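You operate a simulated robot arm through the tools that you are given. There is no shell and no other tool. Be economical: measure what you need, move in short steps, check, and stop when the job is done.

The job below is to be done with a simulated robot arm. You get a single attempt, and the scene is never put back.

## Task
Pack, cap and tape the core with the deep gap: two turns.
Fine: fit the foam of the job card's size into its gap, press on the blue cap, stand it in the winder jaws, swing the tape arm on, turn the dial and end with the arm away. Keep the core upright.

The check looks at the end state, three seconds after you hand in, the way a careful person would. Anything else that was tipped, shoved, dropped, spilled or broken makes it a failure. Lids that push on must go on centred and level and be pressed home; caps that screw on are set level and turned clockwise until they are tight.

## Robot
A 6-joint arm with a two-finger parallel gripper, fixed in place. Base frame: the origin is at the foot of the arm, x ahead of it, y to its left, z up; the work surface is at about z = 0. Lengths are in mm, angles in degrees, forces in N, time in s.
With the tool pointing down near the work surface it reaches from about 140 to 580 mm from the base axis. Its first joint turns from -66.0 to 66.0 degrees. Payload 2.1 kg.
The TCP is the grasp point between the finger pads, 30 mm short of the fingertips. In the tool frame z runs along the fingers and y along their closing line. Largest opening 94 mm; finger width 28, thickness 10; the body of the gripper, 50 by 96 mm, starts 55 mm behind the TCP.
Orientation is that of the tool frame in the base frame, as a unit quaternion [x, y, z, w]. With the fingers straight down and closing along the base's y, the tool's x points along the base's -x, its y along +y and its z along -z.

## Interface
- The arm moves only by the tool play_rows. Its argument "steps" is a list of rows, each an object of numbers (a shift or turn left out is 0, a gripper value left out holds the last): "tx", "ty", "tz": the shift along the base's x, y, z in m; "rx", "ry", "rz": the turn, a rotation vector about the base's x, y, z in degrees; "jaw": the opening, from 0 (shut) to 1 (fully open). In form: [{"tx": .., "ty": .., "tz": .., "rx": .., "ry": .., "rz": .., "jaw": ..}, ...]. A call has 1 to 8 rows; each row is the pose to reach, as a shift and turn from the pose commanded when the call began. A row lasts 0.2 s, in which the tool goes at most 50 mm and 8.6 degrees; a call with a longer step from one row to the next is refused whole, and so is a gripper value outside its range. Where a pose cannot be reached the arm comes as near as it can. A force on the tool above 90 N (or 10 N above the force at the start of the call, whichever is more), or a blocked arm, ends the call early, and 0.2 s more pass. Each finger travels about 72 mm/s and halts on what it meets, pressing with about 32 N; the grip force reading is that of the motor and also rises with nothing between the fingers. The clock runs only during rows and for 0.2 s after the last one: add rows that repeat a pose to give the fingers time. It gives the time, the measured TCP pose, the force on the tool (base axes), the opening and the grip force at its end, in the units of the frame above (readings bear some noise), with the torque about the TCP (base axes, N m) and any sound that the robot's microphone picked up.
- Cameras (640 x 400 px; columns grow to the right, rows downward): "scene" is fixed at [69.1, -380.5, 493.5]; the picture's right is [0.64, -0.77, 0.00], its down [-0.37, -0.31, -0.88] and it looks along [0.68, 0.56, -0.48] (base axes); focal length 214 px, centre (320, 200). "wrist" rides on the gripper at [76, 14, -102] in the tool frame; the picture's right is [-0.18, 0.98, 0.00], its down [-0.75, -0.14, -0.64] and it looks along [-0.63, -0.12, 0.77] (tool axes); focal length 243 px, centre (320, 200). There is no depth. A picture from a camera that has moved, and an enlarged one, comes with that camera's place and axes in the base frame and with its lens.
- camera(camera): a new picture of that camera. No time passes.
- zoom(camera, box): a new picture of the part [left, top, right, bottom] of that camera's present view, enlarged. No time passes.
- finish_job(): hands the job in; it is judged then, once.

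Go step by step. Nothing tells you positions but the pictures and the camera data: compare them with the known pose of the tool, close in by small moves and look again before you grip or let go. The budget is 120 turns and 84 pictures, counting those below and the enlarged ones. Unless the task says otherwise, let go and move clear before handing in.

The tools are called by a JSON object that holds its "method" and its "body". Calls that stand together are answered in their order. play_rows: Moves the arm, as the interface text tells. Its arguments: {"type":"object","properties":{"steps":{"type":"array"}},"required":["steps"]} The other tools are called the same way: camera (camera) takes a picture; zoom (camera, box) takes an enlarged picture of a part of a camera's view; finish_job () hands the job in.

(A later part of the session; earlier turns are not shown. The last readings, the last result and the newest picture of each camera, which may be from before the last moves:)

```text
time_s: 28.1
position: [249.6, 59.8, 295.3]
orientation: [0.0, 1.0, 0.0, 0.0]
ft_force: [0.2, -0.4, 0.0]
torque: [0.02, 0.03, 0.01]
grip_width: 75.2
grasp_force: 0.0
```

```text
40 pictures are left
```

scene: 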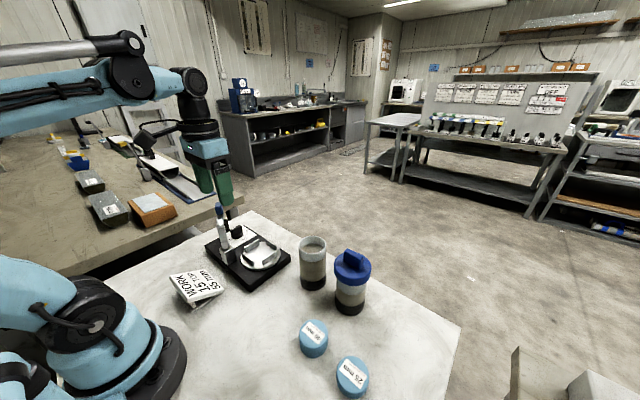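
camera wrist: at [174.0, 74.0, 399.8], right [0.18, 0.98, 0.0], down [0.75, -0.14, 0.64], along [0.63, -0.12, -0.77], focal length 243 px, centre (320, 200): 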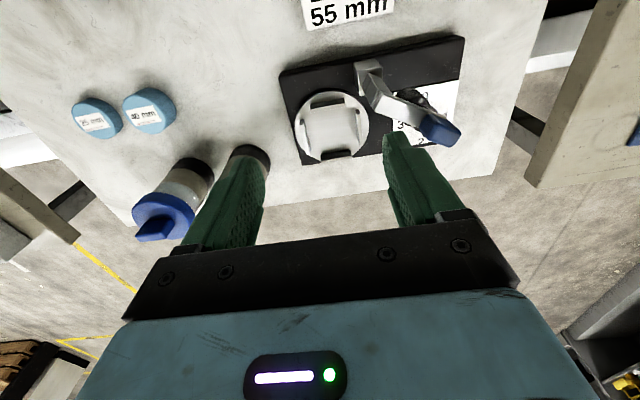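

{"method": "zoom", "body": {"camera": "wrist", "box": [270, 25, 480, 175]}}

{"method": "zoom", "body": {"camera": "scene", "box": [195, 195, 305, 300]}}

```text
2.67 times, centred on (375, 100) of wrist
camera zoom: at [174.0, 74.0, 399.8], right [0.18, 0.98, 0.0], down [0.75, -0.14, 0.64], along [0.63, -0.12, -0.77], focal length 647 px, centre (173, 467)
```

zoom: 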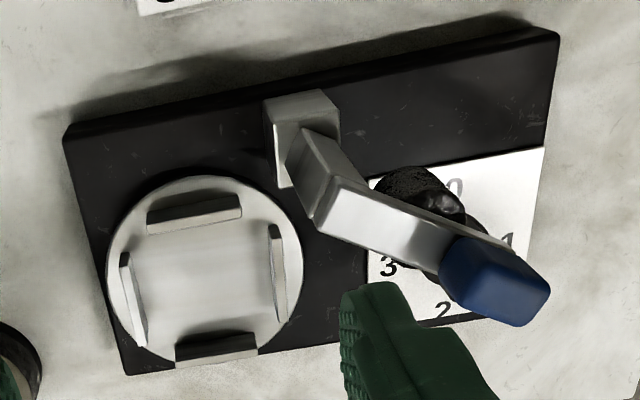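

```text
3.81 times, centred on (250, 248) of scene
camera zoom: at [69.1, -380.5, 493.5], right [0.64, -0.77, 0.0], down [-0.37, -0.31, -0.88], along [0.68, 0.56, -0.48], focal length 817 px, centre (587, 19)
```

zoom: 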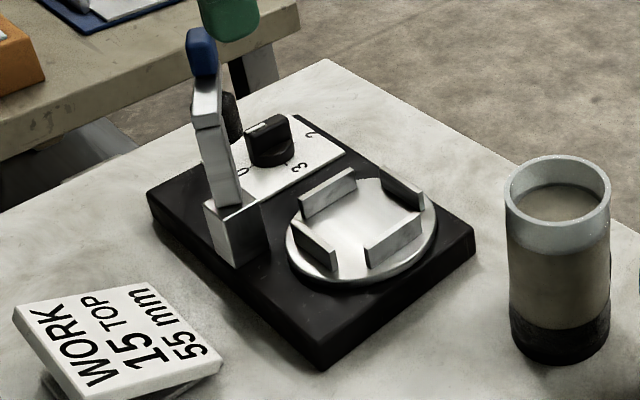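

The winder's tape arm is a vertical post at about (256,118) with a horizontal arm at z≈175 ending in the blue handle at (289,167); the chuck is centred near (333,63). I'll pick the capped core by the cap skirt (~81 mm) with a cautious test lift; first go back above it.

{"method": "play_rows", "body": {"steps": [{"tx": 0.02, "ty": -0.04, "jaw": 1.0}, {"tx": 0.04, "ty": -0.08, "jaw": 1.0}, {"tx": 0.06, "ty": -0.12, "jaw": 1.0}, {"tx": 0.08, "ty": -0.16, "jaw": 1.0}, {"tx": 0.1, "ty": -0.2, "tz": -0.01, "jaw": 1.0}, {"tx": 0.12, "ty": -0.238, "tz": -0.03, "jaw": 1.0}, {"tx": 0.141, "ty": -0.2746, "tz": -0.05, "jaw": 1.0}, {"tx": 0.141, "ty": -0.2746, "tz": -0.08, "jaw": 1.0}]}}

{"method": "camera", "body": {"camera": "wrist"}}

```text
time_s: 29.9
position: [391.1, -215.8, 213.6]
orientation: [-0.001, 1.0, 0.0, 0.0]
ft_force: [0.3, 0.3, -1.0]
torque: [0.02, -0.01, 0.0]
grip_width: 93.8
grasp_force: 0.0
```

```text
37 pictures are left
camera wrist: at [316.4, -202.3, 318.4], right [0.18, 0.98, 0.0], down [0.75, -0.14, 0.64], along [0.63, -0.12, -0.77], focal length 243 px, centre (320, 200)
```

wrist: 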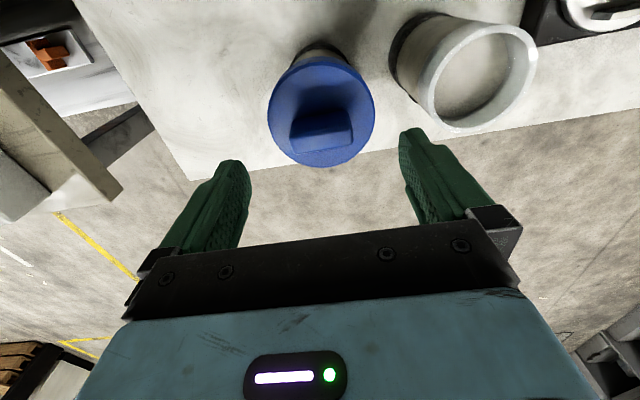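

Cap sits ~1.5–2 mm toward +y of the TCP. Shift and descend with fingers wide around the skirt.

{"method": "play_rows", "body": {"steps": [{"ty": 0.0018, "tz": -0.02}, {"ty": 0.0018, "tz": -0.04}, {"ty": 0.0018, "tz": -0.06}, {"ty": 0.0018, "tz": -0.08}, {"ty": 0.0018, "tz": -0.092}, {"ty": 0.0018, "tz": -0.092}]}}

{"method": "zoom", "body": {"camera": "scene", "box": [310, 200, 410, 320]}}

```text
time_s: 31.3
position: [390.1, -214.3, 121.3]
orientation: [-0.001, 1.0, -0.001, 0.0]
ft_force: [0.2, 0.0, -0.7]
torque: [0.0, 0.0, 0.0]
grip_width: 94.0
grasp_force: 0.0
```

```text
3.33 times, centred on (360, 260) of scene
camera zoom: at [69.1, -380.5, 493.5], right [0.64, -0.77, 0.0], down [-0.37, -0.31, -0.88], along [0.68, 0.56, -0.48], focal length 715 px, centre (187, 0)
```

zoom: 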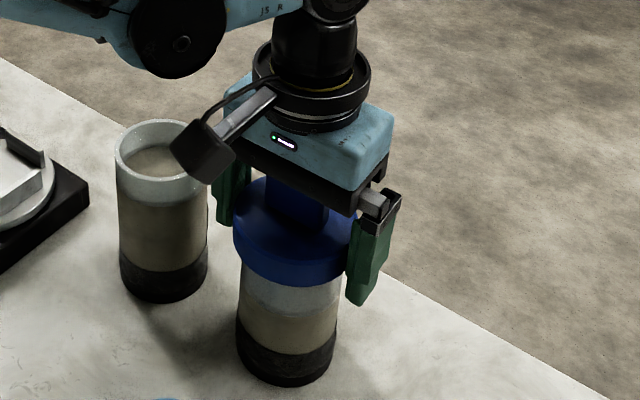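

Fingers straddle the skirt. Close and make a 6 mm test lift.

{"method": "play_rows", "body": {"steps": [{"jaw": 0.6}, {"jaw": 0.6}, {"jaw": 0.6}, {"tz": 0.003, "jaw": 0.6}, {"tz": 0.006, "jaw": 0.6}, {"tz": 0.006, "jaw": 0.6}]}}

{"method": "zoom", "body": {"camera": "scene", "box": [310, 200, 410, 320]}}

```text
time_s: 32.7
position: [392.2, -213.7, 129.6]
orientation: [-0.001, 1.0, -0.001, -0.001]
ft_force: [-0.7, -0.4, -4.5]
torque: [0.01, -0.03, 0.04]
grip_width: 87.2
grasp_force: 32.2
```

```text
3.33 times, centred on (360, 260) of scene
camera zoom: at [69.1, -380.5, 493.4], right [0.64, -0.77, 0.0], down [-0.37, -0.31, -0.88], along [0.68, 0.56, -0.48], focal length 715 px, centre (187, 0)
```

zoom: 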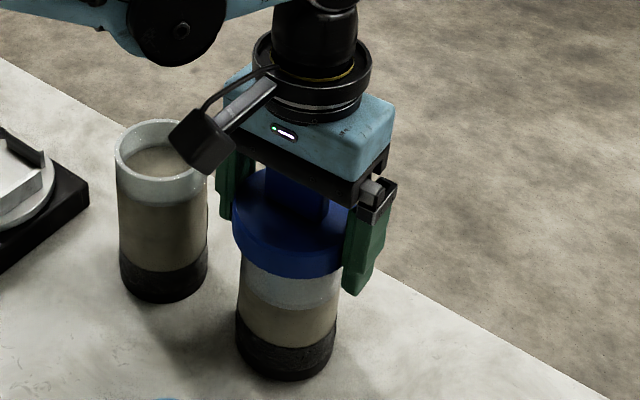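

The core lifts together with the cap (4.5 N). Lift high enough to clear the other core and carry toward the chuck.

{"method": "play_rows", "body": {"steps": [{"tz": 0.035}, {"tz": 0.07}, {"tz": 0.11}, {"tz": 0.15}, {"tx": -0.008, "ty": 0.04, "tz": 0.15}, {"tx": -0.017, "ty": 0.08, "tz": 0.15}, {"tx": -0.025, "ty": 0.12, "tz": 0.15}, {"tx": -0.033, "ty": 0.16, "tz": 0.15}]}}

{"method": "camera", "body": {"camera": "wrist"}}

```text
time_s: 34.5
position: [357.6, -53.9, 278.7]
orientation: [0.001, 1.0, -0.001, -0.001]
ft_force: [0.1, -0.2, -4.8]
torque: [0.0, -0.02, 0.01]
grip_width: 87.2
grasp_force: 31.8
```

```text
34 pictures are left
camera wrist: at [282.1, -39.8, 383.0], right [0.18, 0.98, 0.0], down [0.75, -0.14, 0.64], along [0.63, -0.12, -0.77], focal length 243 px, centre (320, 200)
```

wrist: 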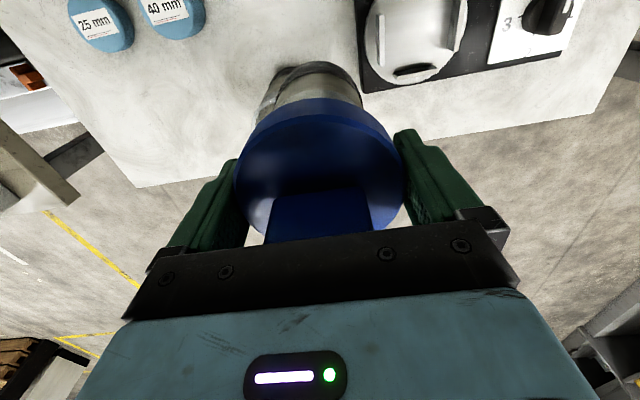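

{"method": "play_rows", "body": {"steps": [{"tx": -0.008, "ty": 0.04}, {"tx": -0.016, "ty": 0.08}, {"tx": -0.025, "ty": 0.117}, {"tx": -0.025, "ty": 0.117, "tz": -0.03}, {"tx": -0.025, "ty": 0.117, "tz": -0.06}, {"tx": -0.025, "ty": 0.117, "tz": -0.075}, {"tx": -0.025, "ty": 0.117, "tz": -0.075}]}}

{"method": "zoom", "body": {"camera": "scene", "box": [210, 195, 306, 300]}}

{"method": "zoom", "body": {"camera": "wrist", "box": [240, 0, 440, 150]}}

```text
time_s: 36.1
position: [332.3, 63.0, 203.3]
orientation: [0.001, 1.0, 0.0, 0.0]
ft_force: [-0.1, -0.6, -4.8]
torque: [-0.01, 0.04, -0.02]
grip_width: 87.3
grasp_force: 32.0
```

```text
3.81 times, centred on (258, 248) of scene
camera zoom: at [69.1, -380.5, 493.5], right [0.64, -0.77, 0.0], down [-0.37, -0.31, -0.88], along [0.68, 0.56, -0.48], focal length 817 px, centre (556, 19)
```

zoom: 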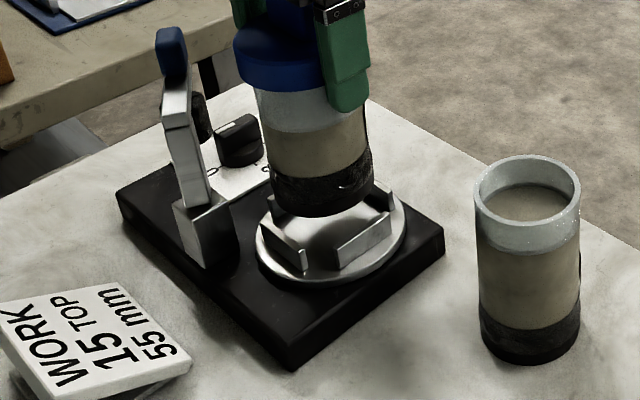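

```text
2.67 times, centred on (340, 75) of wrist
camera zoom: at [258.0, 77.5, 307.9], right [0.18, 0.98, 0.0], down [0.75, -0.14, 0.64], along [0.63, -0.12, -0.77], focal length 647 px, centre (267, 533)
```

zoom: 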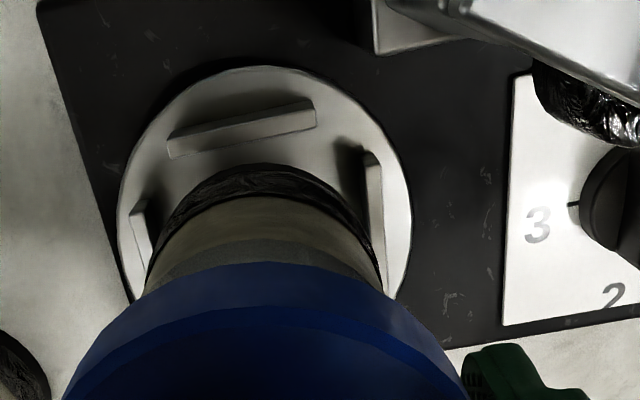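

The core needs about +3.3 mm in x to centre on the chuck. Shift, lower to just above the jaws and check.

{"method": "play_rows", "body": {"steps": [{"tx": 0.0033, "tz": -0.01}, {"tx": 0.0033, "tz": -0.022}, {"tx": 0.0033, "tz": -0.022}]}}

{"method": "zoom", "body": {"camera": "scene", "box": [225, 215, 289, 280]}}

{"method": "zoom", "body": {"camera": "wrist", "box": [240, 0, 440, 150]}}

```text
time_s: 36.9
position: [336.8, 63.4, 181.4]
orientation: [-0.001, 1.0, 0.001, -0.001]
ft_force: [-4.2, -0.4, 16.2]
torque: [-0.03, -0.21, 0.02]
grip_width: 87.1
grasp_force: 31.9
```

```text
6.15 times, centred on (257, 248) of scene
camera zoom: at [69.0, -380.5, 493.5], right [0.64, -0.77, 0.0], down [-0.37, -0.31, -0.88], along [0.68, 0.56, -0.48], focal length 1320 px, centre (708, -92)
```

zoom: 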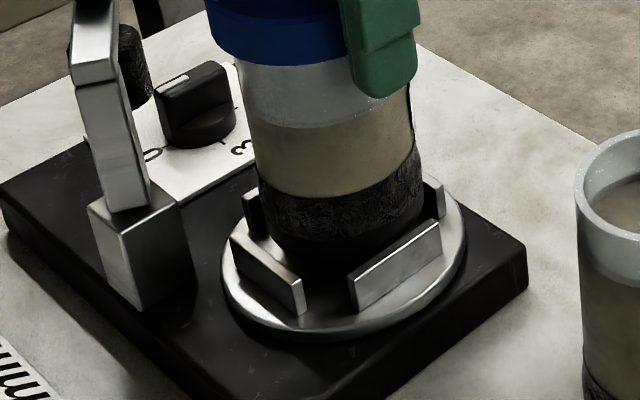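

```text
2.67 times, centred on (340, 75) of wrist
camera zoom: at [261.4, 77.4, 286.4], right [0.18, 0.98, 0.0], down [0.75, -0.14, 0.64], along [0.63, -0.12, -0.77], focal length 647 px, centre (267, 533)
```

zoom: 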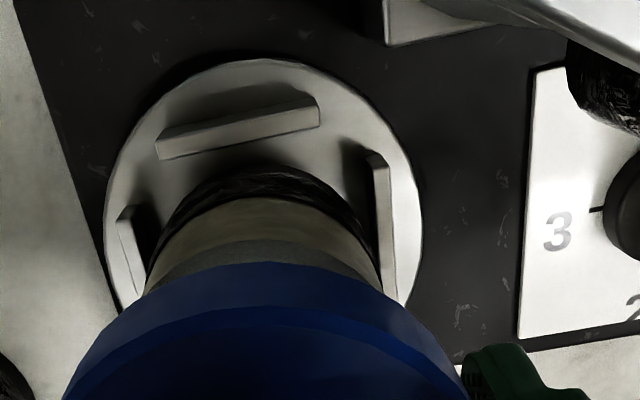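

The far (+x) jaw is being touched. Raise 5 mm, move 3 mm back in x and look.

{"method": "play_rows", "body": {"steps": [{"tz": 0.005}, {"tx": -0.003, "tz": 0.005}, {"tx": -0.003, "tz": 0.005}]}}

{"method": "zoom", "body": {"camera": "scene", "box": [225, 215, 289, 280]}}

```text
time_s: 37.7
position: [332.3, 63.0, 187.4]
orientation: [0.0, 1.0, 0.0, 0.0]
ft_force: [0.1, -0.8, -3.7]
torque: [-0.01, 0.01, 0.03]
grip_width: 87.3
grasp_force: 32.0
```

```text
6.15 times, centred on (257, 248) of scene
camera zoom: at [69.1, -380.5, 493.5], right [0.64, -0.77, 0.0], down [-0.37, -0.31, -0.88], along [0.68, 0.56, -0.48], focal length 1320 px, centre (708, -92)
```

zoom: 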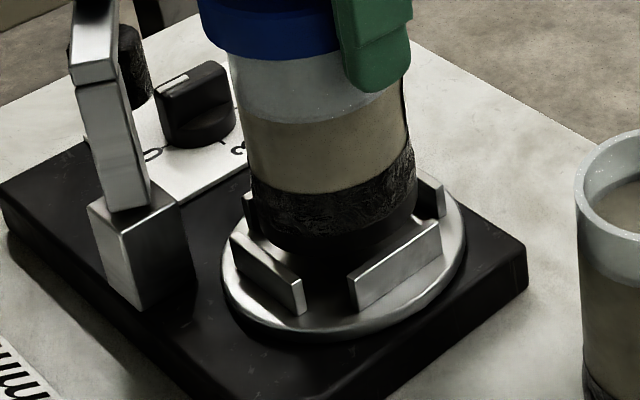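

Alignment looks close. Descend gently with tiny correction and feel for contact.

{"method": "play_rows", "body": {"steps": [{"tx": 0.0003, "ty": -0.0005, "tz": -0.003}, {"tx": 0.0003, "ty": -0.0005, "tz": -0.005}, {"tx": 0.0003, "ty": -0.0005, "tz": -0.007}, {"tx": 0.0003, "ty": -0.0005, "tz": -0.009}]}}

```text
time_s: 38.7
position: [332.6, 62.7, 176.2]
orientation: [-0.001, 1.0, 0.0, 0.0]
ft_force: [0.0, 0.4, -4.2]
torque: [0.0, 0.0, -0.03]
grip_width: 87.3
grasp_force: 31.6
```

It's past the jaw tops without touching. Continue down.

{"method": "play_rows", "body": {"steps": [{"tz": -0.003}, {"tz": -0.006}, {"tz": -0.009}, {"tz": -0.012}]}}

```text
time_s: 39.7
position: [333.2, 62.4, 166.0]
orientation: [-0.001, 1.0, 0.0, 0.0]
ft_force: [-0.2, -0.7, -4.9]
torque: [0.0, -0.03, -0.02]
grip_width: 87.1
grasp_force: 32.3
```

{"method": "play_rows", "body": {"steps": [{"tz": -0.003}, {"tz": -0.006}, {"tz": -0.008}, {"tz": -0.01}, {"tz": -0.012}]}}

{"method": "zoom", "body": {"camera": "scene", "box": [225, 215, 289, 280]}}

```text
time_s: 40.9
position: [334.3, 62.2, 153.6]
orientation: [0.0, 1.0, -0.001, 0.0]
ft_force: [1.6, -1.0, 27.6]
torque: [-0.02, -0.01, 0.0]
grip_width: 86.9
grasp_force: 32.0
```

```text
6.15 times, centred on (257, 248) of scene
camera zoom: at [69.0, -380.5, 493.5], right [0.64, -0.77, 0.0], down [-0.37, -0.31, -0.88], along [0.68, 0.56, -0.48], focal length 1320 px, centre (708, -92)
```

zoom: 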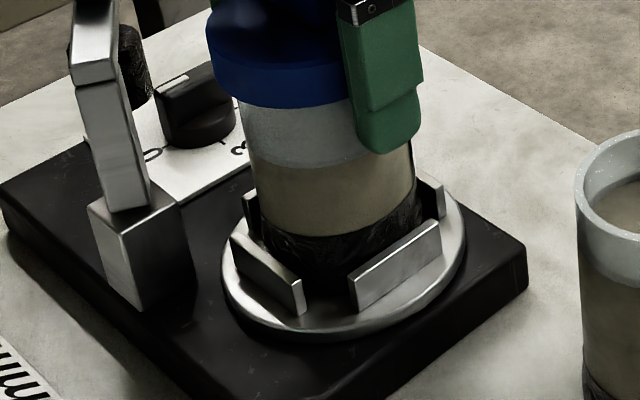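

The core is standing on the chuck floor. Release and rise clear.

{"method": "play_rows", "body": {"steps": [{"tz": 0.001, "jaw": 1.0}, {"tz": 0.001, "jaw": 1.0}, {"tz": 0.04, "jaw": 1.0}, {"tz": 0.085, "jaw": 1.0}, {"tz": 0.13, "jaw": 1.0}, {"tx": -0.04, "ty": 0.0, "tz": 0.14, "jaw": 1.0}, {"tx": -0.08, "ty": 0.0, "tz": 0.15, "jaw": 1.0}]}}

{"method": "zoom", "body": {"camera": "scene", "box": [200, 180, 300, 290]}}

{"method": "zoom", "body": {"camera": "wrist", "box": [260, 0, 500, 180]}}

```text
time_s: 42.5
position: [254.6, 62.1, 304.2]
orientation: [-0.001, 1.0, 0.0, 0.0]
ft_force: [-0.6, 0.2, 0.8]
torque: [-0.05, -0.02, -0.01]
grip_width: 94.1
grasp_force: 0.0
```

```text
3.64 times, centred on (250, 235) of scene
camera zoom: at [69.1, -380.5, 493.5], right [0.64, -0.77, 0.0], down [-0.37, -0.31, -0.88], along [0.68, 0.56, -0.48], focal length 780 px, centre (574, 73)
```

zoom: 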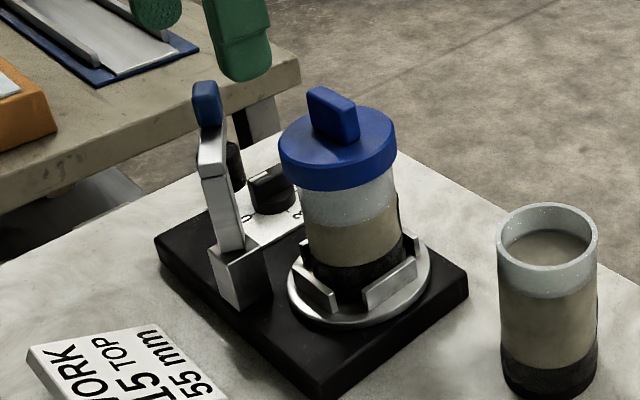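

```text
2.22 times, centred on (380, 90) of wrist
camera zoom: at [178.3, 77.1, 408.6], right [0.18, 0.98, 0.0], down [0.75, -0.14, 0.64], along [0.63, -0.12, -0.77], focal length 539 px, centre (187, 444)
```

zoom: 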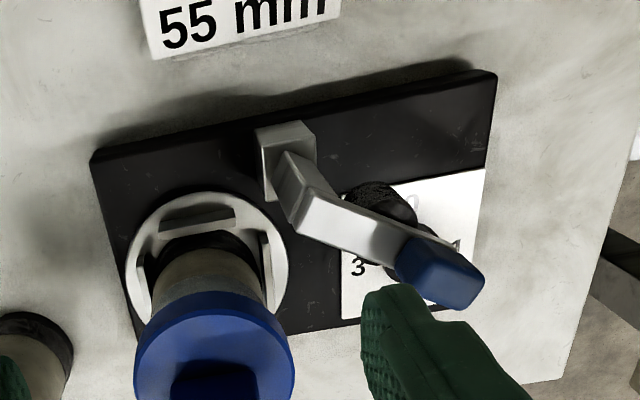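

Core stands capped in the jaws. The tape arm is a horizontal lever about the vertical post (~(255,117)), handle at about (289,167,184), pointing ~57°. I yaw the gripper 57° so it closes across the lever and move above the handle.

{"method": "play_rows", "body": {"steps": [{"tx": 0.005, "ty": 0.015, "rz": 8, "jaw": 0.6}, {"tx": 0.01, "ty": 0.03, "rz": 16, "jaw": 0.6}, {"tx": 0.015, "ty": 0.045, "rz": 24, "jaw": 0.6}, {"tx": 0.02, "ty": 0.06, "rz": 32, "jaw": 0.6}, {"tx": 0.025, "ty": 0.075, "rz": 40, "jaw": 0.6}, {"tx": 0.03, "ty": 0.09, "rz": 48.5, "jaw": 0.6}, {"tx": 0.035, "ty": 0.105, "tz": -0.02, "rz": 57, "jaw": 0.6}, {"tx": 0.035, "ty": 0.105, "tz": -0.045, "rz": 57, "jaw": 0.6}]}}

{"method": "camera", "body": {"camera": "wrist"}}

{"method": "zoom", "body": {"camera": "scene", "box": [190, 150, 290, 270]}}

```text
time_s: 44.3
position: [287.0, 168.4, 257.8]
orientation: [-0.479, 0.878, 0.0, 0.0]
ft_force: [-0.5, -0.8, -0.3]
torque: [0.0, -0.01, 0.0]
grip_width: 56.3
grasp_force: 0.2
```

```text
25 pictures are left
camera wrist: at [236.4, 111.7, 362.6], right [-0.73, 0.69, 0.0], down [0.53, 0.56, 0.64], along [0.44, 0.47, -0.77], focal length 243 px, centre (320, 200)
```

wrist: 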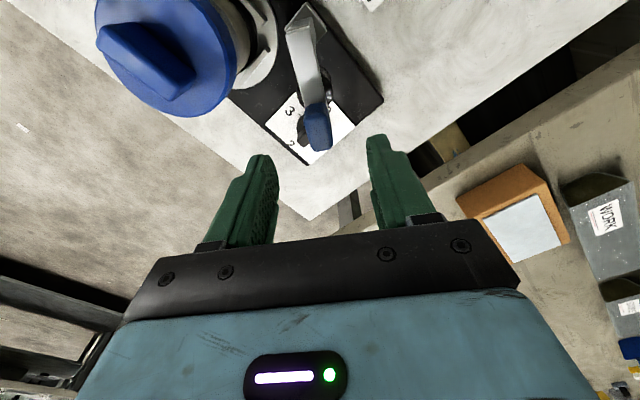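

```text
3.33 times, centred on (240, 210) of scene
camera zoom: at [69.1, -380.5, 493.5], right [0.64, -0.77, 0.0], down [-0.37, -0.31, -0.88], along [0.68, 0.56, -0.48], focal length 715 px, centre (587, 167)
```

zoom: 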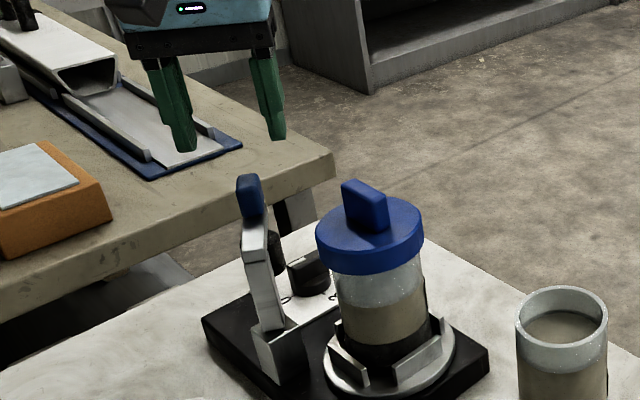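

Handle is nearly centred under the fingers (3–4 mm to correct). Correct and descend around it.

{"method": "play_rows", "body": {"steps": [{"tx": 0.0025, "ty": -0.0025, "tz": -0.02}, {"tx": 0.0025, "ty": -0.0025, "tz": -0.04}, {"tx": 0.0025, "ty": -0.0025, "tz": -0.053}, {"tx": 0.0025, "ty": -0.0025, "tz": -0.053}]}}

{"method": "zoom", "body": {"camera": "scene", "box": [190, 150, 290, 270]}}

{"method": "zoom", "body": {"camera": "wrist", "box": [220, 0, 420, 250]}}

```text
time_s: 45.3
position: [291.0, 165.9, 206.0]
orientation: [-0.478, 0.879, 0.0, 0.0]
ft_force: [0.7, -0.3, 0.5]
torque: [0.0, -0.01, 0.02]
grip_width: 56.1
grasp_force: 0.0
```

```text
3.33 times, centred on (240, 210) of scene
camera zoom: at [69.1, -380.5, 493.5], right [0.64, -0.77, 0.0], down [-0.37, -0.31, -0.88], along [0.68, 0.56, -0.48], focal length 715 px, centre (587, 167)
```

zoom: 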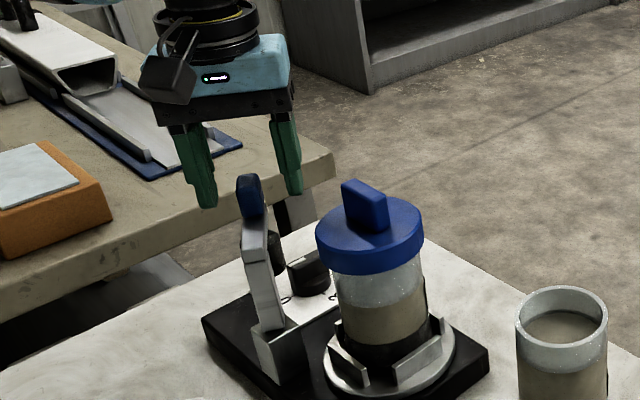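

```text
1.60 times, centred on (320, 125) of wrist
camera zoom: at [239.0, 108.8, 309.9], right [-0.72, 0.69, 0.0], down [0.53, 0.56, 0.64], along [0.44, 0.47, -0.77], focal length 388 px, centre (320, 320)
```

zoom: 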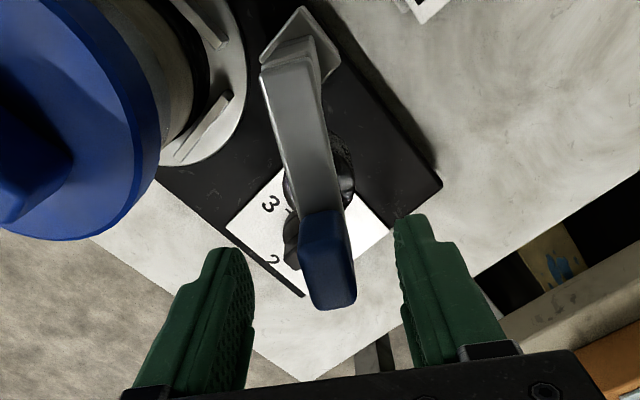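

Fingers straddle the handle; shift 4 mm to centre and close on it.

{"method": "play_rows", "body": {"steps": [{"tx": -0.0028, "ty": 0.0027, "tz": -0.002}, {"tx": -0.0028, "ty": 0.0027, "tz": -0.002, "jaw": 0.0}, {"tx": -0.0028, "ty": 0.0027, "tz": -0.002, "jaw": 0.0}, {"tx": -0.0028, "ty": 0.0027, "tz": -0.002, "jaw": 0.0}]}}

{"method": "zoom", "body": {"camera": "wrist", "box": [220, 0, 420, 250]}}

```text
time_s: 46.3
position: [290.3, 166.5, 203.2]
orientation: [-0.478, 0.878, -0.001, 0.001]
ft_force: [14.4, -8.0, -0.2]
torque: [-0.36, -0.23, 0.91]
grip_width: 18.8
grasp_force: 31.7
```

```text
1.60 times, centred on (320, 125) of wrist
camera zoom: at [236.5, 111.0, 307.8], right [-0.72, 0.69, 0.0], down [0.53, 0.56, 0.64], along [0.44, 0.46, -0.77], focal length 388 px, centre (320, 320)
```

zoom: 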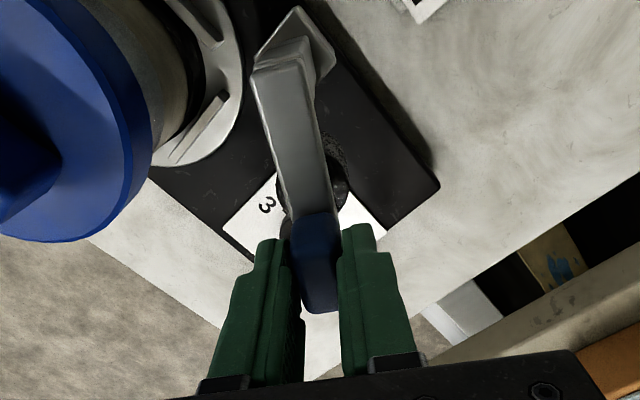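

Handle is gripped (18.8 mm). I'll loosen slightly to cage it and swing along the arc toward the core.

{"method": "play_rows", "body": {"steps": [{"jaw": 0.26}, {"tx": 0.0066, "ty": -0.0048, "rz": -8}, {"tx": 0.0126, "ty": -0.0105, "rz": -16}, {"tx": 0.0176, "ty": -0.017, "rz": -24}, {"tx": 0.0218, "ty": -0.024, "rz": -32}, {"tx": 0.0249, "ty": -0.0316, "rz": -40}, {"tx": 0.0269, "ty": -0.0396, "rz": -48}]}}

{"method": "zoom", "body": {"camera": "scene", "box": [190, 160, 290, 280]}}

{"method": "zoom", "body": {"camera": "wrist", "box": [200, 0, 440, 250]}}

```text
time_s: 47.9
position: [314.9, 128.2, 204.0]
orientation: [-0.077, 0.997, 0.0, -0.001]
ft_force: [-0.4, -0.8, -1.1]
torque: [0.0, 0.01, 0.0]
grip_width: 25.1
grasp_force: 0.4
```

```text
3.33 times, centred on (240, 220) of scene
camera zoom: at [69.1, -380.5, 493.5], right [0.64, -0.77, 0.0], down [-0.37, -0.31, -0.88], along [0.68, 0.56, -0.48], focal length 715 px, centre (587, 133)
```

zoom: 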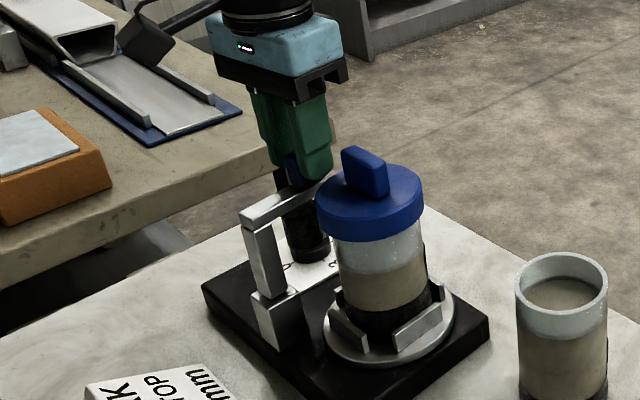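

```text
1.60 times, centred on (320, 125) of wrist
camera zoom: at [238.6, 130.6, 308.3], right [0.03, 1.0, 0.0], down [0.77, -0.02, 0.64], along [0.64, -0.02, -0.77], focal length 388 px, centre (320, 320)
```

zoom: 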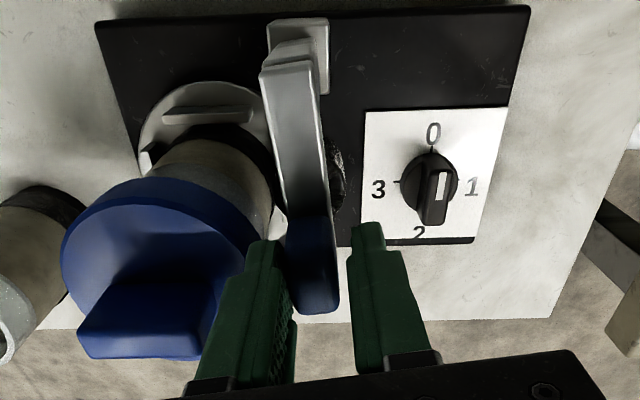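

The arm swings smoothly and the dial is visible now. Continue the swing toward the core in small steps.

{"method": "play_rows", "body": {"steps": [{"tx": 0.0009, "ty": -0.0081, "rz": -8}, {"tx": 0.0006, "ty": -0.0163, "rz": -16}, {"tx": -0.0008, "ty": -0.0244, "rz": -24}, {"tx": -0.0033, "ty": -0.0322, "rz": -32}]}}

{"method": "zoom", "body": {"camera": "scene", "box": [190, 160, 290, 280]}}

{"method": "zoom", "body": {"camera": "wrist", "box": [200, 0, 440, 250]}}

```text
time_s: 48.9
position: [312.3, 96.3, 202.9]
orientation: [0.2, 0.98, 0.0, -0.001]
ft_force: [2.5, 12.2, 6.9]
torque: [0.18, -0.21, 0.3]
grip_width: 30.8
grasp_force: 5.4
```

```text
3.33 times, centred on (240, 220) of scene
camera zoom: at [69.1, -380.5, 493.5], right [0.64, -0.77, 0.0], down [-0.37, -0.31, -0.88], along [0.68, 0.56, -0.48], focal length 715 px, centre (587, 133)
```

zoom: 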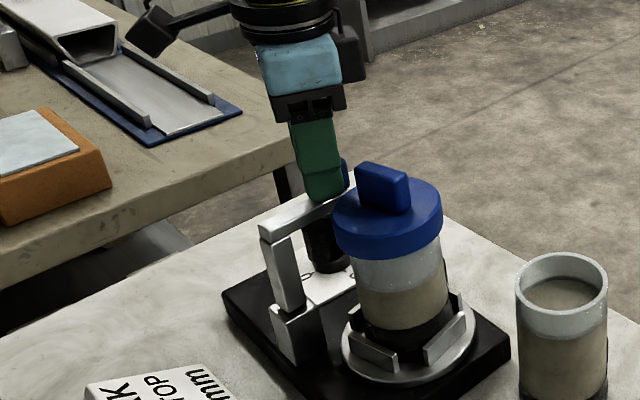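

```text
1.60 times, centred on (320, 125) of wrist
camera zoom: at [248.3, 138.8, 308.3], right [0.56, 0.83, 0.0], down [0.64, -0.43, 0.64], along [0.53, -0.36, -0.77], focal length 388 px, centre (320, 320)
```

zoom: 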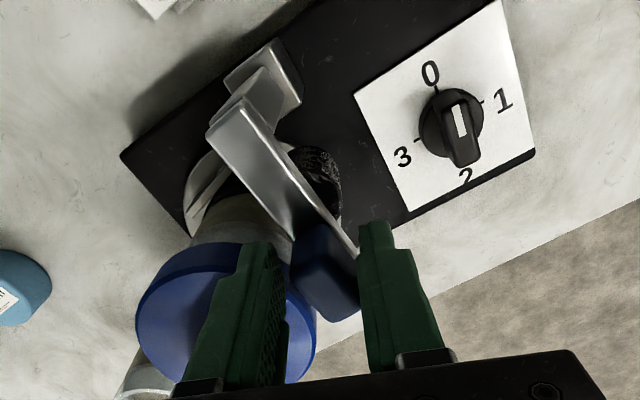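

The arm met the core earlier than I reckoned and the winder was pushed about 15–20 mm toward -y. I stop, ease off, release the handle and rise to inspect.

{"method": "play_rows", "body": {"steps": [{"tx": 0.0015, "ty": 0.003}, {"tx": 0.0015, "ty": 0.003, "jaw": 0.5}, {"tx": 0.0015, "ty": 0.003, "jaw": 0.5}, {"tx": 0.0015, "ty": 0.003, "tz": 0.03}, {"tx": 0.0015, "ty": 0.003, "tz": 0.065}, {"tx": -0.02, "ty": 0.003, "tz": 0.1, "rz": 8}, {"tx": -0.04, "ty": 0.003, "tz": 0.13, "rz": 16}, {"tx": -0.06, "ty": 0.003, "tz": 0.15, "rz": 24}]}}

{"method": "camera", "body": {"camera": "wrist"}}

{"method": "zoom", "body": {"camera": "scene", "box": [190, 180, 310, 310]}}

```text
time_s: 50.7
position: [252.0, 97.9, 353.4]
orientation: [-0.01, 1.0, 0.0, -0.001]
ft_force: [0.0, 0.6, -0.1]
torque: [-0.03, 0.0, 0.05]
grip_width: 46.9
grasp_force: 0.1
```

```text
16 pictures are left
camera wrist: at [176.5, 110.7, 458.1], right [0.16, 0.99, 0.0], down [0.76, -0.13, 0.64], along [0.63, -0.1, -0.77], focal length 243 px, centre (320, 200)
```

wrist: 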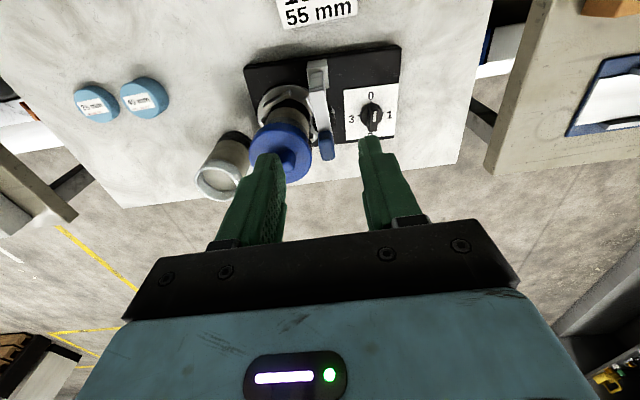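

```text
3.08 times, centred on (250, 245) of scene
camera zoom: at [69.1, -380.5, 493.5], right [0.64, -0.77, 0.0], down [-0.37, -0.31, -0.88], along [0.68, 0.56, -0.48], focal length 660 px, centre (535, 62)
```

zoom: 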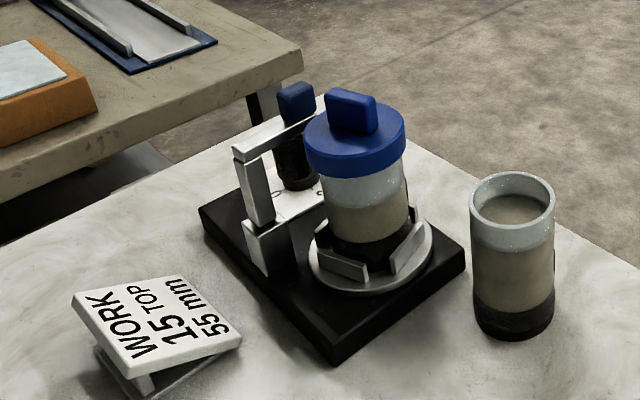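

The winder has slid ~20 mm in -y with the core still upright; the arm rests on the core. The dial pointer is at 0 and needs to go clockwise to 2; I zoom in to locate the knob.

{"method": "zoom", "body": {"camera": "wrist", "box": [270, 40, 420, 165]}}

```text
3.20 times, centred on (345, 102) of wrist
camera zoom: at [176.5, 110.7, 458.1], right [0.16, 0.99, 0.0], down [0.76, -0.13, 0.64], along [0.63, -0.1, -0.77], focal length 776 px, centre (240, 512)
```

zoom: 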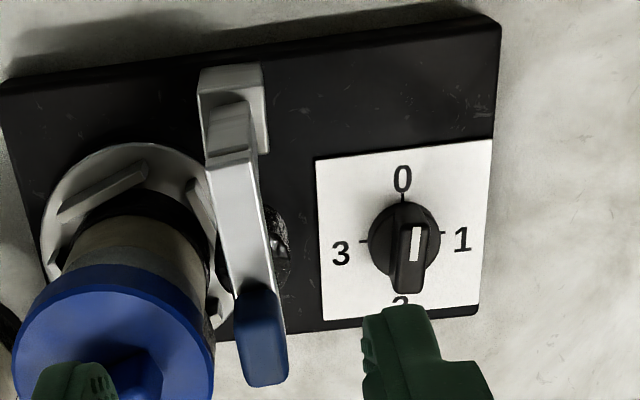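

Knob axis is near (350,178) with the bar along x. Move above it with fingers open and check.

{"method": "play_rows", "body": {"steps": [{"tx": 0.032, "ty": 0.027, "tz": -0.015}, {"tx": 0.064, "ty": 0.054, "tz": -0.035}, {"tx": 0.098, "ty": 0.08, "tz": -0.055}, {"tx": 0.098, "ty": 0.08, "tz": -0.1}, {"tx": 0.098, "ty": 0.08, "tz": -0.145}, {"tx": 0.098, "ty": 0.08, "tz": -0.19}, {"tx": 0.098, "ty": 0.08, "tz": -0.22}, {"tx": 0.098, "ty": 0.08, "tz": -0.22}]}}

{"method": "zoom", "body": {"camera": "wrist", "box": [200, 0, 440, 240]}}

```text
time_s: 52.5
position: [351.2, 179.0, 135.0]
orientation: [-0.01, 1.0, 0.001, 0.0]
ft_force: [-0.7, 0.5, 1.0]
torque: [0.01, -0.01, 0.0]
grip_width: 47.2
grasp_force: 0.0
```

```text
1.67 times, centred on (320, 120) of wrist
camera zoom: at [274.8, 191.9, 238.8], right [0.17, 0.99, 0.0], down [0.76, -0.13, 0.64], along [0.63, -0.11, -0.77], focal length 404 px, centre (320, 333)
```

zoom: 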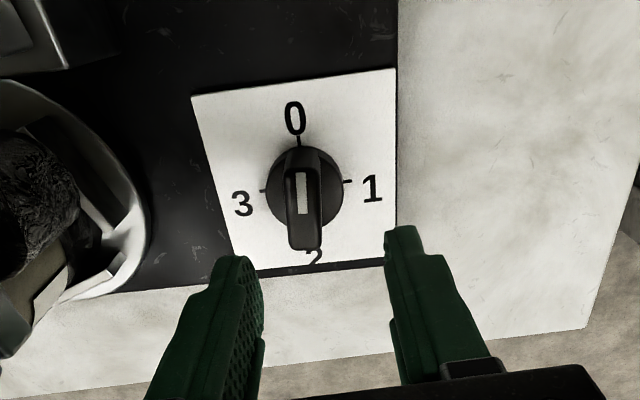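

Knob axis refined to (351,170.6), bar top z≈51. Shift, lower around the bar and close.

{"method": "play_rows", "body": {"steps": [{"ty": -0.0084, "tz": -0.02}, {"ty": -0.0084, "tz": -0.04}, {"ty": -0.0084, "tz": -0.06}, {"ty": -0.0084, "tz": -0.068}, {"ty": -0.0084, "tz": -0.068, "jaw": 0.05}, {"ty": -0.0084, "tz": -0.068, "jaw": 0.05}, {"ty": -0.0084, "tz": -0.068, "jaw": 0.05}]}}

```text
time_s: 54.1
position: [350.5, 172.2, 65.9]
orientation: [-0.01, 1.0, 0.001, 0.0]
ft_force: [1.8, 18.0, 7.7]
torque: [0.26, -0.19, -0.03]
grip_width: 37.2
grasp_force: 32.2
```

It gripped the round knob base (37 mm), so it is too deep. Open, raise 8 mm, shift 1 mm and close on the bar.

{"method": "play_rows", "body": {"steps": [{"jaw": 0.5}, {"ty": 0.001, "tz": 0.004, "jaw": 0.5}, {"ty": 0.001, "tz": 0.008, "jaw": 0.5}, {"ty": 0.001, "tz": 0.008, "jaw": 0.05}, {"ty": 0.001, "tz": 0.008, "jaw": 0.05}, {"ty": 0.001, "tz": 0.008, "jaw": 0.05}]}}

{"method": "zoom", "body": {"camera": "wrist", "box": [200, 0, 440, 240]}}

```text
time_s: 55.5
position: [349.9, 172.3, 73.6]
orientation: [-0.01, 1.0, 0.001, 0.0]
ft_force: [0.5, 5.2, -0.3]
torque: [0.04, -0.27, 0.01]
grip_width: 37.3
grasp_force: 32.1
```

```text
1.67 times, centred on (320, 120) of wrist
camera zoom: at [274.2, 184.4, 177.7], right [0.17, 0.99, 0.0], down [0.76, -0.13, 0.64], along [0.63, -0.11, -0.77], focal length 404 px, centre (320, 333)
```

zoom: 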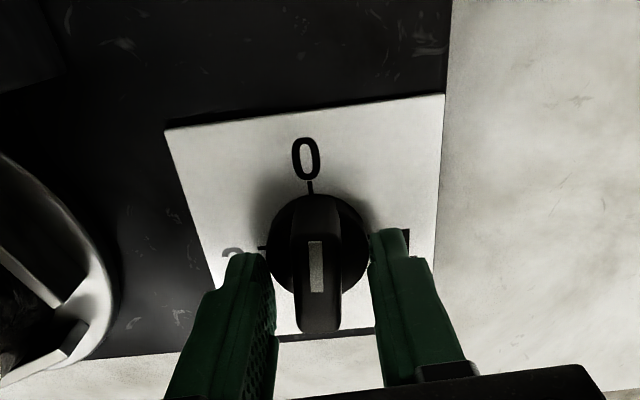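

The base is taller than I thought; bar top is about z=62. Open and raise 8 mm more, then close on the bar.

{"method": "play_rows", "body": {"steps": [{"jaw": 0.5}, {"ty": 0.0, "tz": 0.004, "jaw": 0.5}, {"ty": 0.0, "tz": 0.008, "jaw": 0.5}, {"ty": 0.0, "tz": 0.008, "jaw": 0.05}, {"ty": 0.0, "tz": 0.008, "jaw": 0.05}, {"ty": 0.0, "tz": 0.008, "jaw": 0.05}]}}

```text
time_s: 56.9
position: [349.5, 170.2, 81.2]
orientation: [-0.008, 1.0, 0.0, 0.0]
ft_force: [2.1, -1.0, -0.2]
torque: [-0.06, -0.18, -0.99]
grip_width: 17.6
grasp_force: 32.1
```

Bar gripped (17.6 mm). Turn clockwise in steps.

{"method": "play_rows", "body": {"steps": [{"rz": -8}, {"rz": -16}, {"rz": -24}, {"rz": -32}, {"rz": -40}, {"rz": -48}]}}

{"method": "zoom", "body": {"camera": "scene", "box": [190, 180, 310, 310]}}

```text
time_s: 58.3
position: [350.2, 171.1, 81.9]
orientation: [0.399, 0.917, 0.0, -0.001]
ft_force: [-6.6, -12.9, 0.3]
torque: [-0.08, 0.23, 0.07]
grip_width: 15.8
grasp_force: 31.9
```

```text
3.08 times, centred on (250, 245) of scene
camera zoom: at [69.1, -380.5, 493.5], right [0.64, -0.77, 0.0], down [-0.37, -0.31, -0.88], along [0.68, 0.56, -0.48], focal length 660 px, centre (535, 62)
```

zoom: 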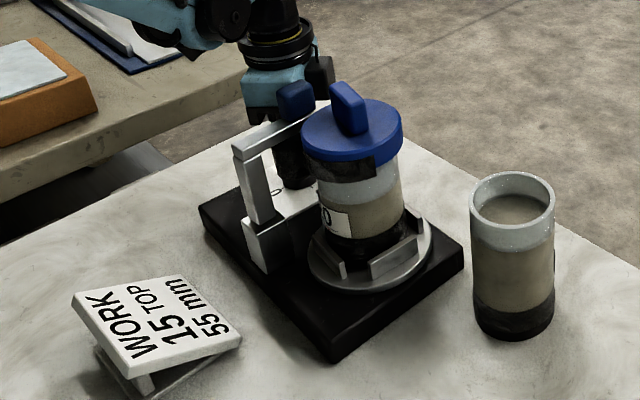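

Tape is going on as the dial turns; all works. Continue clockwise.

{"method": "play_rows", "body": {"steps": [{"rz": -8}, {"rz": -16}, {"rz": -24}, {"rz": -32}, {"rz": -40}, {"rz": -48}, {"rz": -56}, {"rz": -64}]}}

```text
time_s: 60.1
position: [349.1, 171.9, 81.5]
orientation: [0.824, 0.566, -0.001, -0.001]
ft_force: [-10.3, 2.8, -0.8]
torque: [-0.15, 0.42, 0.12]
grip_width: 16.1
grasp_force: 32.2
```

{"method": "play_rows", "body": {"steps": [{"rz": -8.5}, {"rz": -17}, {"rz": -25.5}, {"rz": -34}, {"rz": -42.5}, {"rz": -51}, {"rz": -59.5}, {"rz": -68}]}}

{"method": "zoom", "body": {"camera": "wrist", "box": [200, 0, 440, 240]}}

```text
time_s: 61.9
position: [364.5, -16.2, 82.1]
orientation: [0.999, 0.036, 0.001, -0.012]
ft_force: [0.3, -1.5, 0.1]
torque: [-0.69, -0.2, 0.0]
grip_width: 16.1
grasp_force: 31.8
out of reach, approached as far as the arm can: row 5, 6, 7, 8
```

```text
1.67 times, centred on (320, 120) of wrist
camera zoom: at [443.0, -28.1, 185.5], right [-0.11, -0.99, -0.02], down [-0.76, 0.07, 0.64], along [-0.64, 0.09, -0.77], focal length 404 px, centre (320, 333)
```

zoom: 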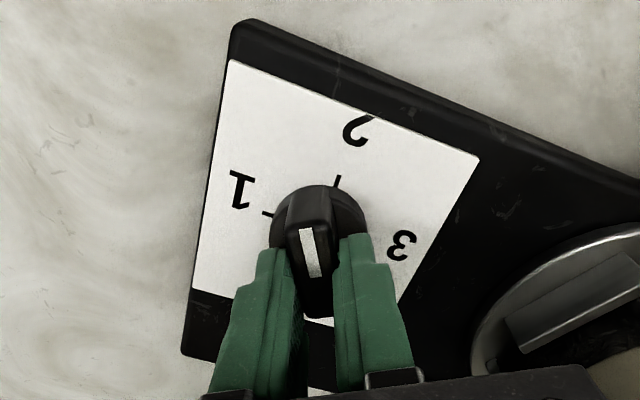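

The arm ran out of wrist travel and slid sideways, dragging the winder by the knob. I look at the scene before doing anything.

{"method": "camera", "body": {"camera": "scene"}}

```text
9 pictures are left
```

scene: 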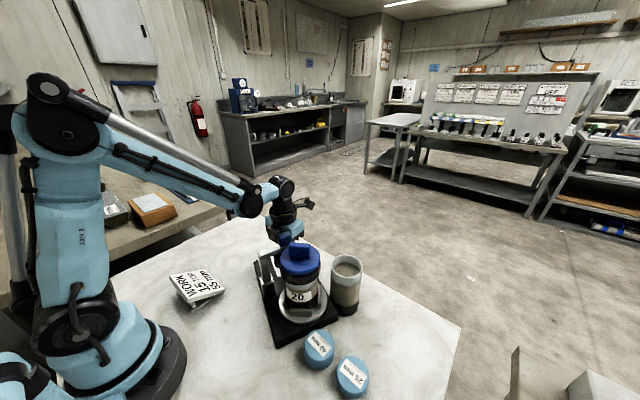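

Despite the drag everything is still upright: the other core was pushed but stands, and the capped, taped core is still in the jaws. First I open the fingers without moving.

{"method": "play_rows", "body": {"steps": [{"jaw": 0.45}, {"jaw": 0.45}]}}

```text
time_s: 62.5
position: [365.7, -14.2, 82.3]
orientation: [0.999, 0.037, 0.002, -0.015]
ft_force: [-0.6, 0.0, -0.1]
torque: [0.03, 0.01, 0.01]
grip_width: 42.3
grasp_force: 0.0
```

{"method": "play_rows", "body": {"steps": [{"tz": 0.02}, {"tz": 0.05}]}}

```text
time_s: 63.1
position: [365.4, -16.8, 132.1]
orientation: [0.999, 0.037, 0.003, -0.015]
ft_force: [0.4, -0.5, -0.3]
torque: [-0.02, 0.0, 0.03]
grip_width: 42.2
grasp_force: 0.0
```

{"method": "play_rows", "body": {"steps": [{"rx": -1.7, "ry": 0.3, "tz": 0.03}, {"rx": -1.7, "ry": 0.3, "tz": 0.06}]}}

{"method": "play_rows", "body": {"steps": [{"rz": 8.5}, {"rz": 17}, {"rz": 25.5}, {"rz": 34}, {"rz": 42.5}, {"rz": 51}, {"rz": 59.5}, {"rz": 68}]}}

{"method": "play_rows", "body": {"steps": [{"rz": 8.5}, {"rz": 17}, {"rz": 25.5}, {"rz": 34}, {"rz": 42.5}, {"rz": 51}, {"rz": 59.5}, {"rz": 68}]}}

{"method": "play_rows", "body": {"steps": [{"rz": 8.5}, {"rz": 17}, {"rz": 25.5}, {"rz": 34}, {"rz": 42.5}, {"rz": 44}]}}

{"method": "camera", "body": {"camera": "wrist"}}

```text
time_s: 63.7
position: [366.5, -17.3, 192.4]
orientation: [0.999, 0.04, -0.001, -0.001]
ft_force: [-0.1, 0.1, -1.2]
torque: [-0.01, 0.03, -0.01]
grip_width: 42.2
grasp_force: 0.2
out of reach, approached as far as the arm can: row 1, 2
```

```text
time_s: 65.5
position: [367.2, -19.3, 191.6]
orientation: [0.806, 0.592, 0.0, 0.001]
ft_force: [0.2, 0.8, -1.9]
torque: [0.02, 0.0, -0.01]
grip_width: 42.3
grasp_force: 0.0
```

```text
time_s: 67.3
position: [366.4, -18.1, 192.2]
orientation: [0.338, 0.941, 0.0, 0.001]
ft_force: [0.0, 0.6, 0.5]
torque: [0.03, 0.02, 0.0]
grip_width: 42.4
grasp_force: 0.2
```

```text
time_s: 68.7
position: [366.4, -17.1, 190.1]
orientation: [-0.04, 0.999, 0.0, 0.002]
ft_force: [0.4, 0.0, -0.2]
torque: [-0.01, 0.01, 0.0]
grip_width: 42.3
grasp_force: 0.1
```

```text
8 pictures are left
camera wrist: at [290.7, -10.1, 295.7], right [0.11, 0.99, 0.0], down [0.76, -0.08, 0.64], along [0.64, -0.07, -0.77], focal length 243 px, centre (320, 200)
```

wrist: 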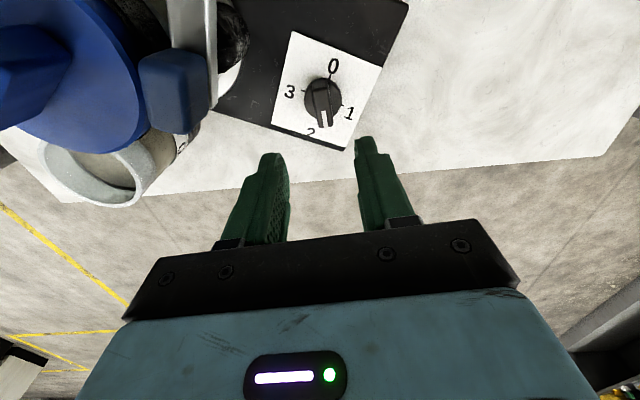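

The gripper is re-yawed over the knob; pointer is ~30° short of 2 and the winder is rotated about -26°. Lower, grip the bar.

{"method": "play_rows", "body": {"steps": [{"tx": 0.001, "tz": -0.04}, {"tx": 0.001, "tz": -0.08}, {"tx": 0.001, "tz": -0.1}, {"tx": 0.001, "tz": -0.109}, {"tx": 0.001, "tz": -0.109, "jaw": 0.05}, {"tx": 0.001, "tz": -0.109, "jaw": 0.05}, {"tx": 0.001, "tz": -0.109, "jaw": 0.05}]}}

```text
time_s: 70.3
position: [367.6, -18.4, 82.1]
orientation: [-0.038, 0.999, 0.0, 0.001]
ft_force: [4.7, 11.7, -0.2]
torque: [0.23, 0.07, 0.03]
grip_width: 16.0
grasp_force: 32.0
```

Gripped squarely (16 mm). Finish the dial: turn clockwise about 30°, then check.

{"method": "play_rows", "body": {"steps": [{"rz": -7.5}, {"rz": -15}, {"rz": -22.5}, {"rz": -30}, {"rz": -30}]}}

{"method": "zoom", "body": {"camera": "wrist", "box": [200, 0, 440, 240]}}

```text
time_s: 71.5
position: [367.9, -18.3, 81.8]
orientation: [0.224, 0.975, 0.0, 0.001]
ft_force: [5.7, 5.8, 0.2]
torque: [-0.02, -0.54, -0.01]
grip_width: 15.8
grasp_force: 31.9
```

```text
1.67 times, centred on (320, 120) of wrist
camera zoom: at [306.1, 27.7, 186.6], right [0.59, 0.81, 0.0], down [0.62, -0.45, 0.64], along [0.52, -0.38, -0.77], focal length 404 px, centre (320, 333)
```

zoom: 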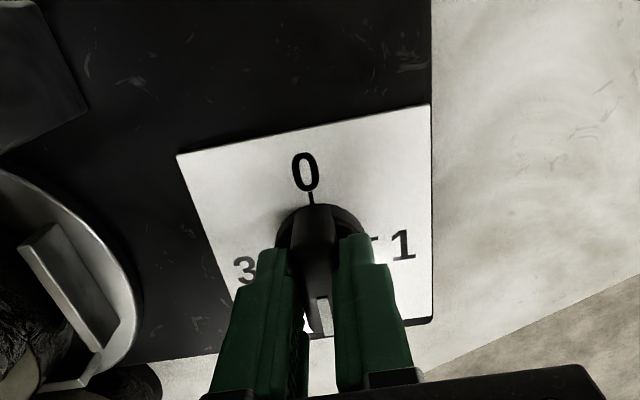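

The dial now reads 2. Next I drag the winder back toward its original place by the knob, un-rotating as it goes.

{"method": "play_rows", "body": {"steps": [{"tx": -0.001, "ty": 0.012, "rz": 1}, {"tx": -0.002, "ty": 0.032, "rz": 3.5}, {"tx": -0.004, "ty": 0.052, "rz": 6}, {"tx": -0.006, "ty": 0.072, "rz": 8.5}, {"tx": -0.008, "ty": 0.092, "rz": 11}, {"tx": -0.0095, "ty": 0.112, "rz": 13.5}, {"tx": -0.011, "ty": 0.126, "rz": 15.5}, {"tx": -0.011, "ty": 0.13, "rz": 16}]}}

{"method": "camera", "body": {"camera": "scene"}}

```text
time_s: 73.3
position: [354.7, 112.5, 83.2]
orientation: [0.084, 0.996, 0.0, -0.001]
ft_force: [-2.7, -6.4, 0.3]
torque: [-0.11, 0.0, -0.04]
grip_width: 15.7
grasp_force: 31.8
```

```text
6 pictures are left
```

scene: 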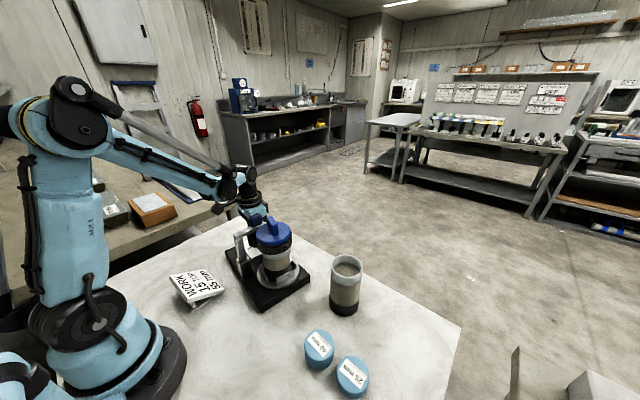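

Working well. Continue the remaining ~84 mm.

{"method": "play_rows", "body": {"steps": [{"tx": -0.001, "ty": 0.016, "rz": 2}, {"tx": -0.002, "ty": 0.036, "rz": 4.5}, {"tx": -0.003, "ty": 0.056, "rz": 7}, {"tx": -0.0045, "ty": 0.074, "rz": 9}, {"tx": -0.005, "ty": 0.083, "rz": 10}, {"tx": -0.005, "ty": 0.083, "rz": 10}]}}

{"method": "zoom", "body": {"camera": "scene", "box": [190, 180, 400, 390]}}

```text
time_s: 74.7
position: [350.0, 195.8, 83.4]
orientation: [-0.003, 1.0, 0.001, 0.002]
ft_force: [-1.4, -7.6, -0.4]
torque: [-0.29, 0.22, -0.06]
grip_width: 15.9
grasp_force: 32.3
```

```text
1.90 times, centred on (295, 285) of scene
camera zoom: at [69.1, -380.5, 493.5], right [0.64, -0.77, 0.0], down [-0.37, -0.31, -0.88], along [0.68, 0.56, -0.48], focal length 408 px, centre (368, 38)
```

zoom: 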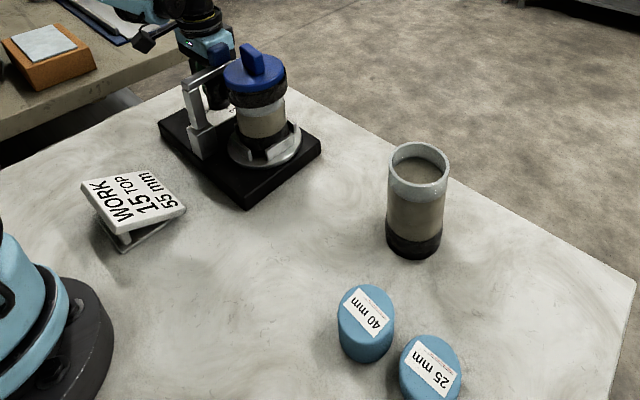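

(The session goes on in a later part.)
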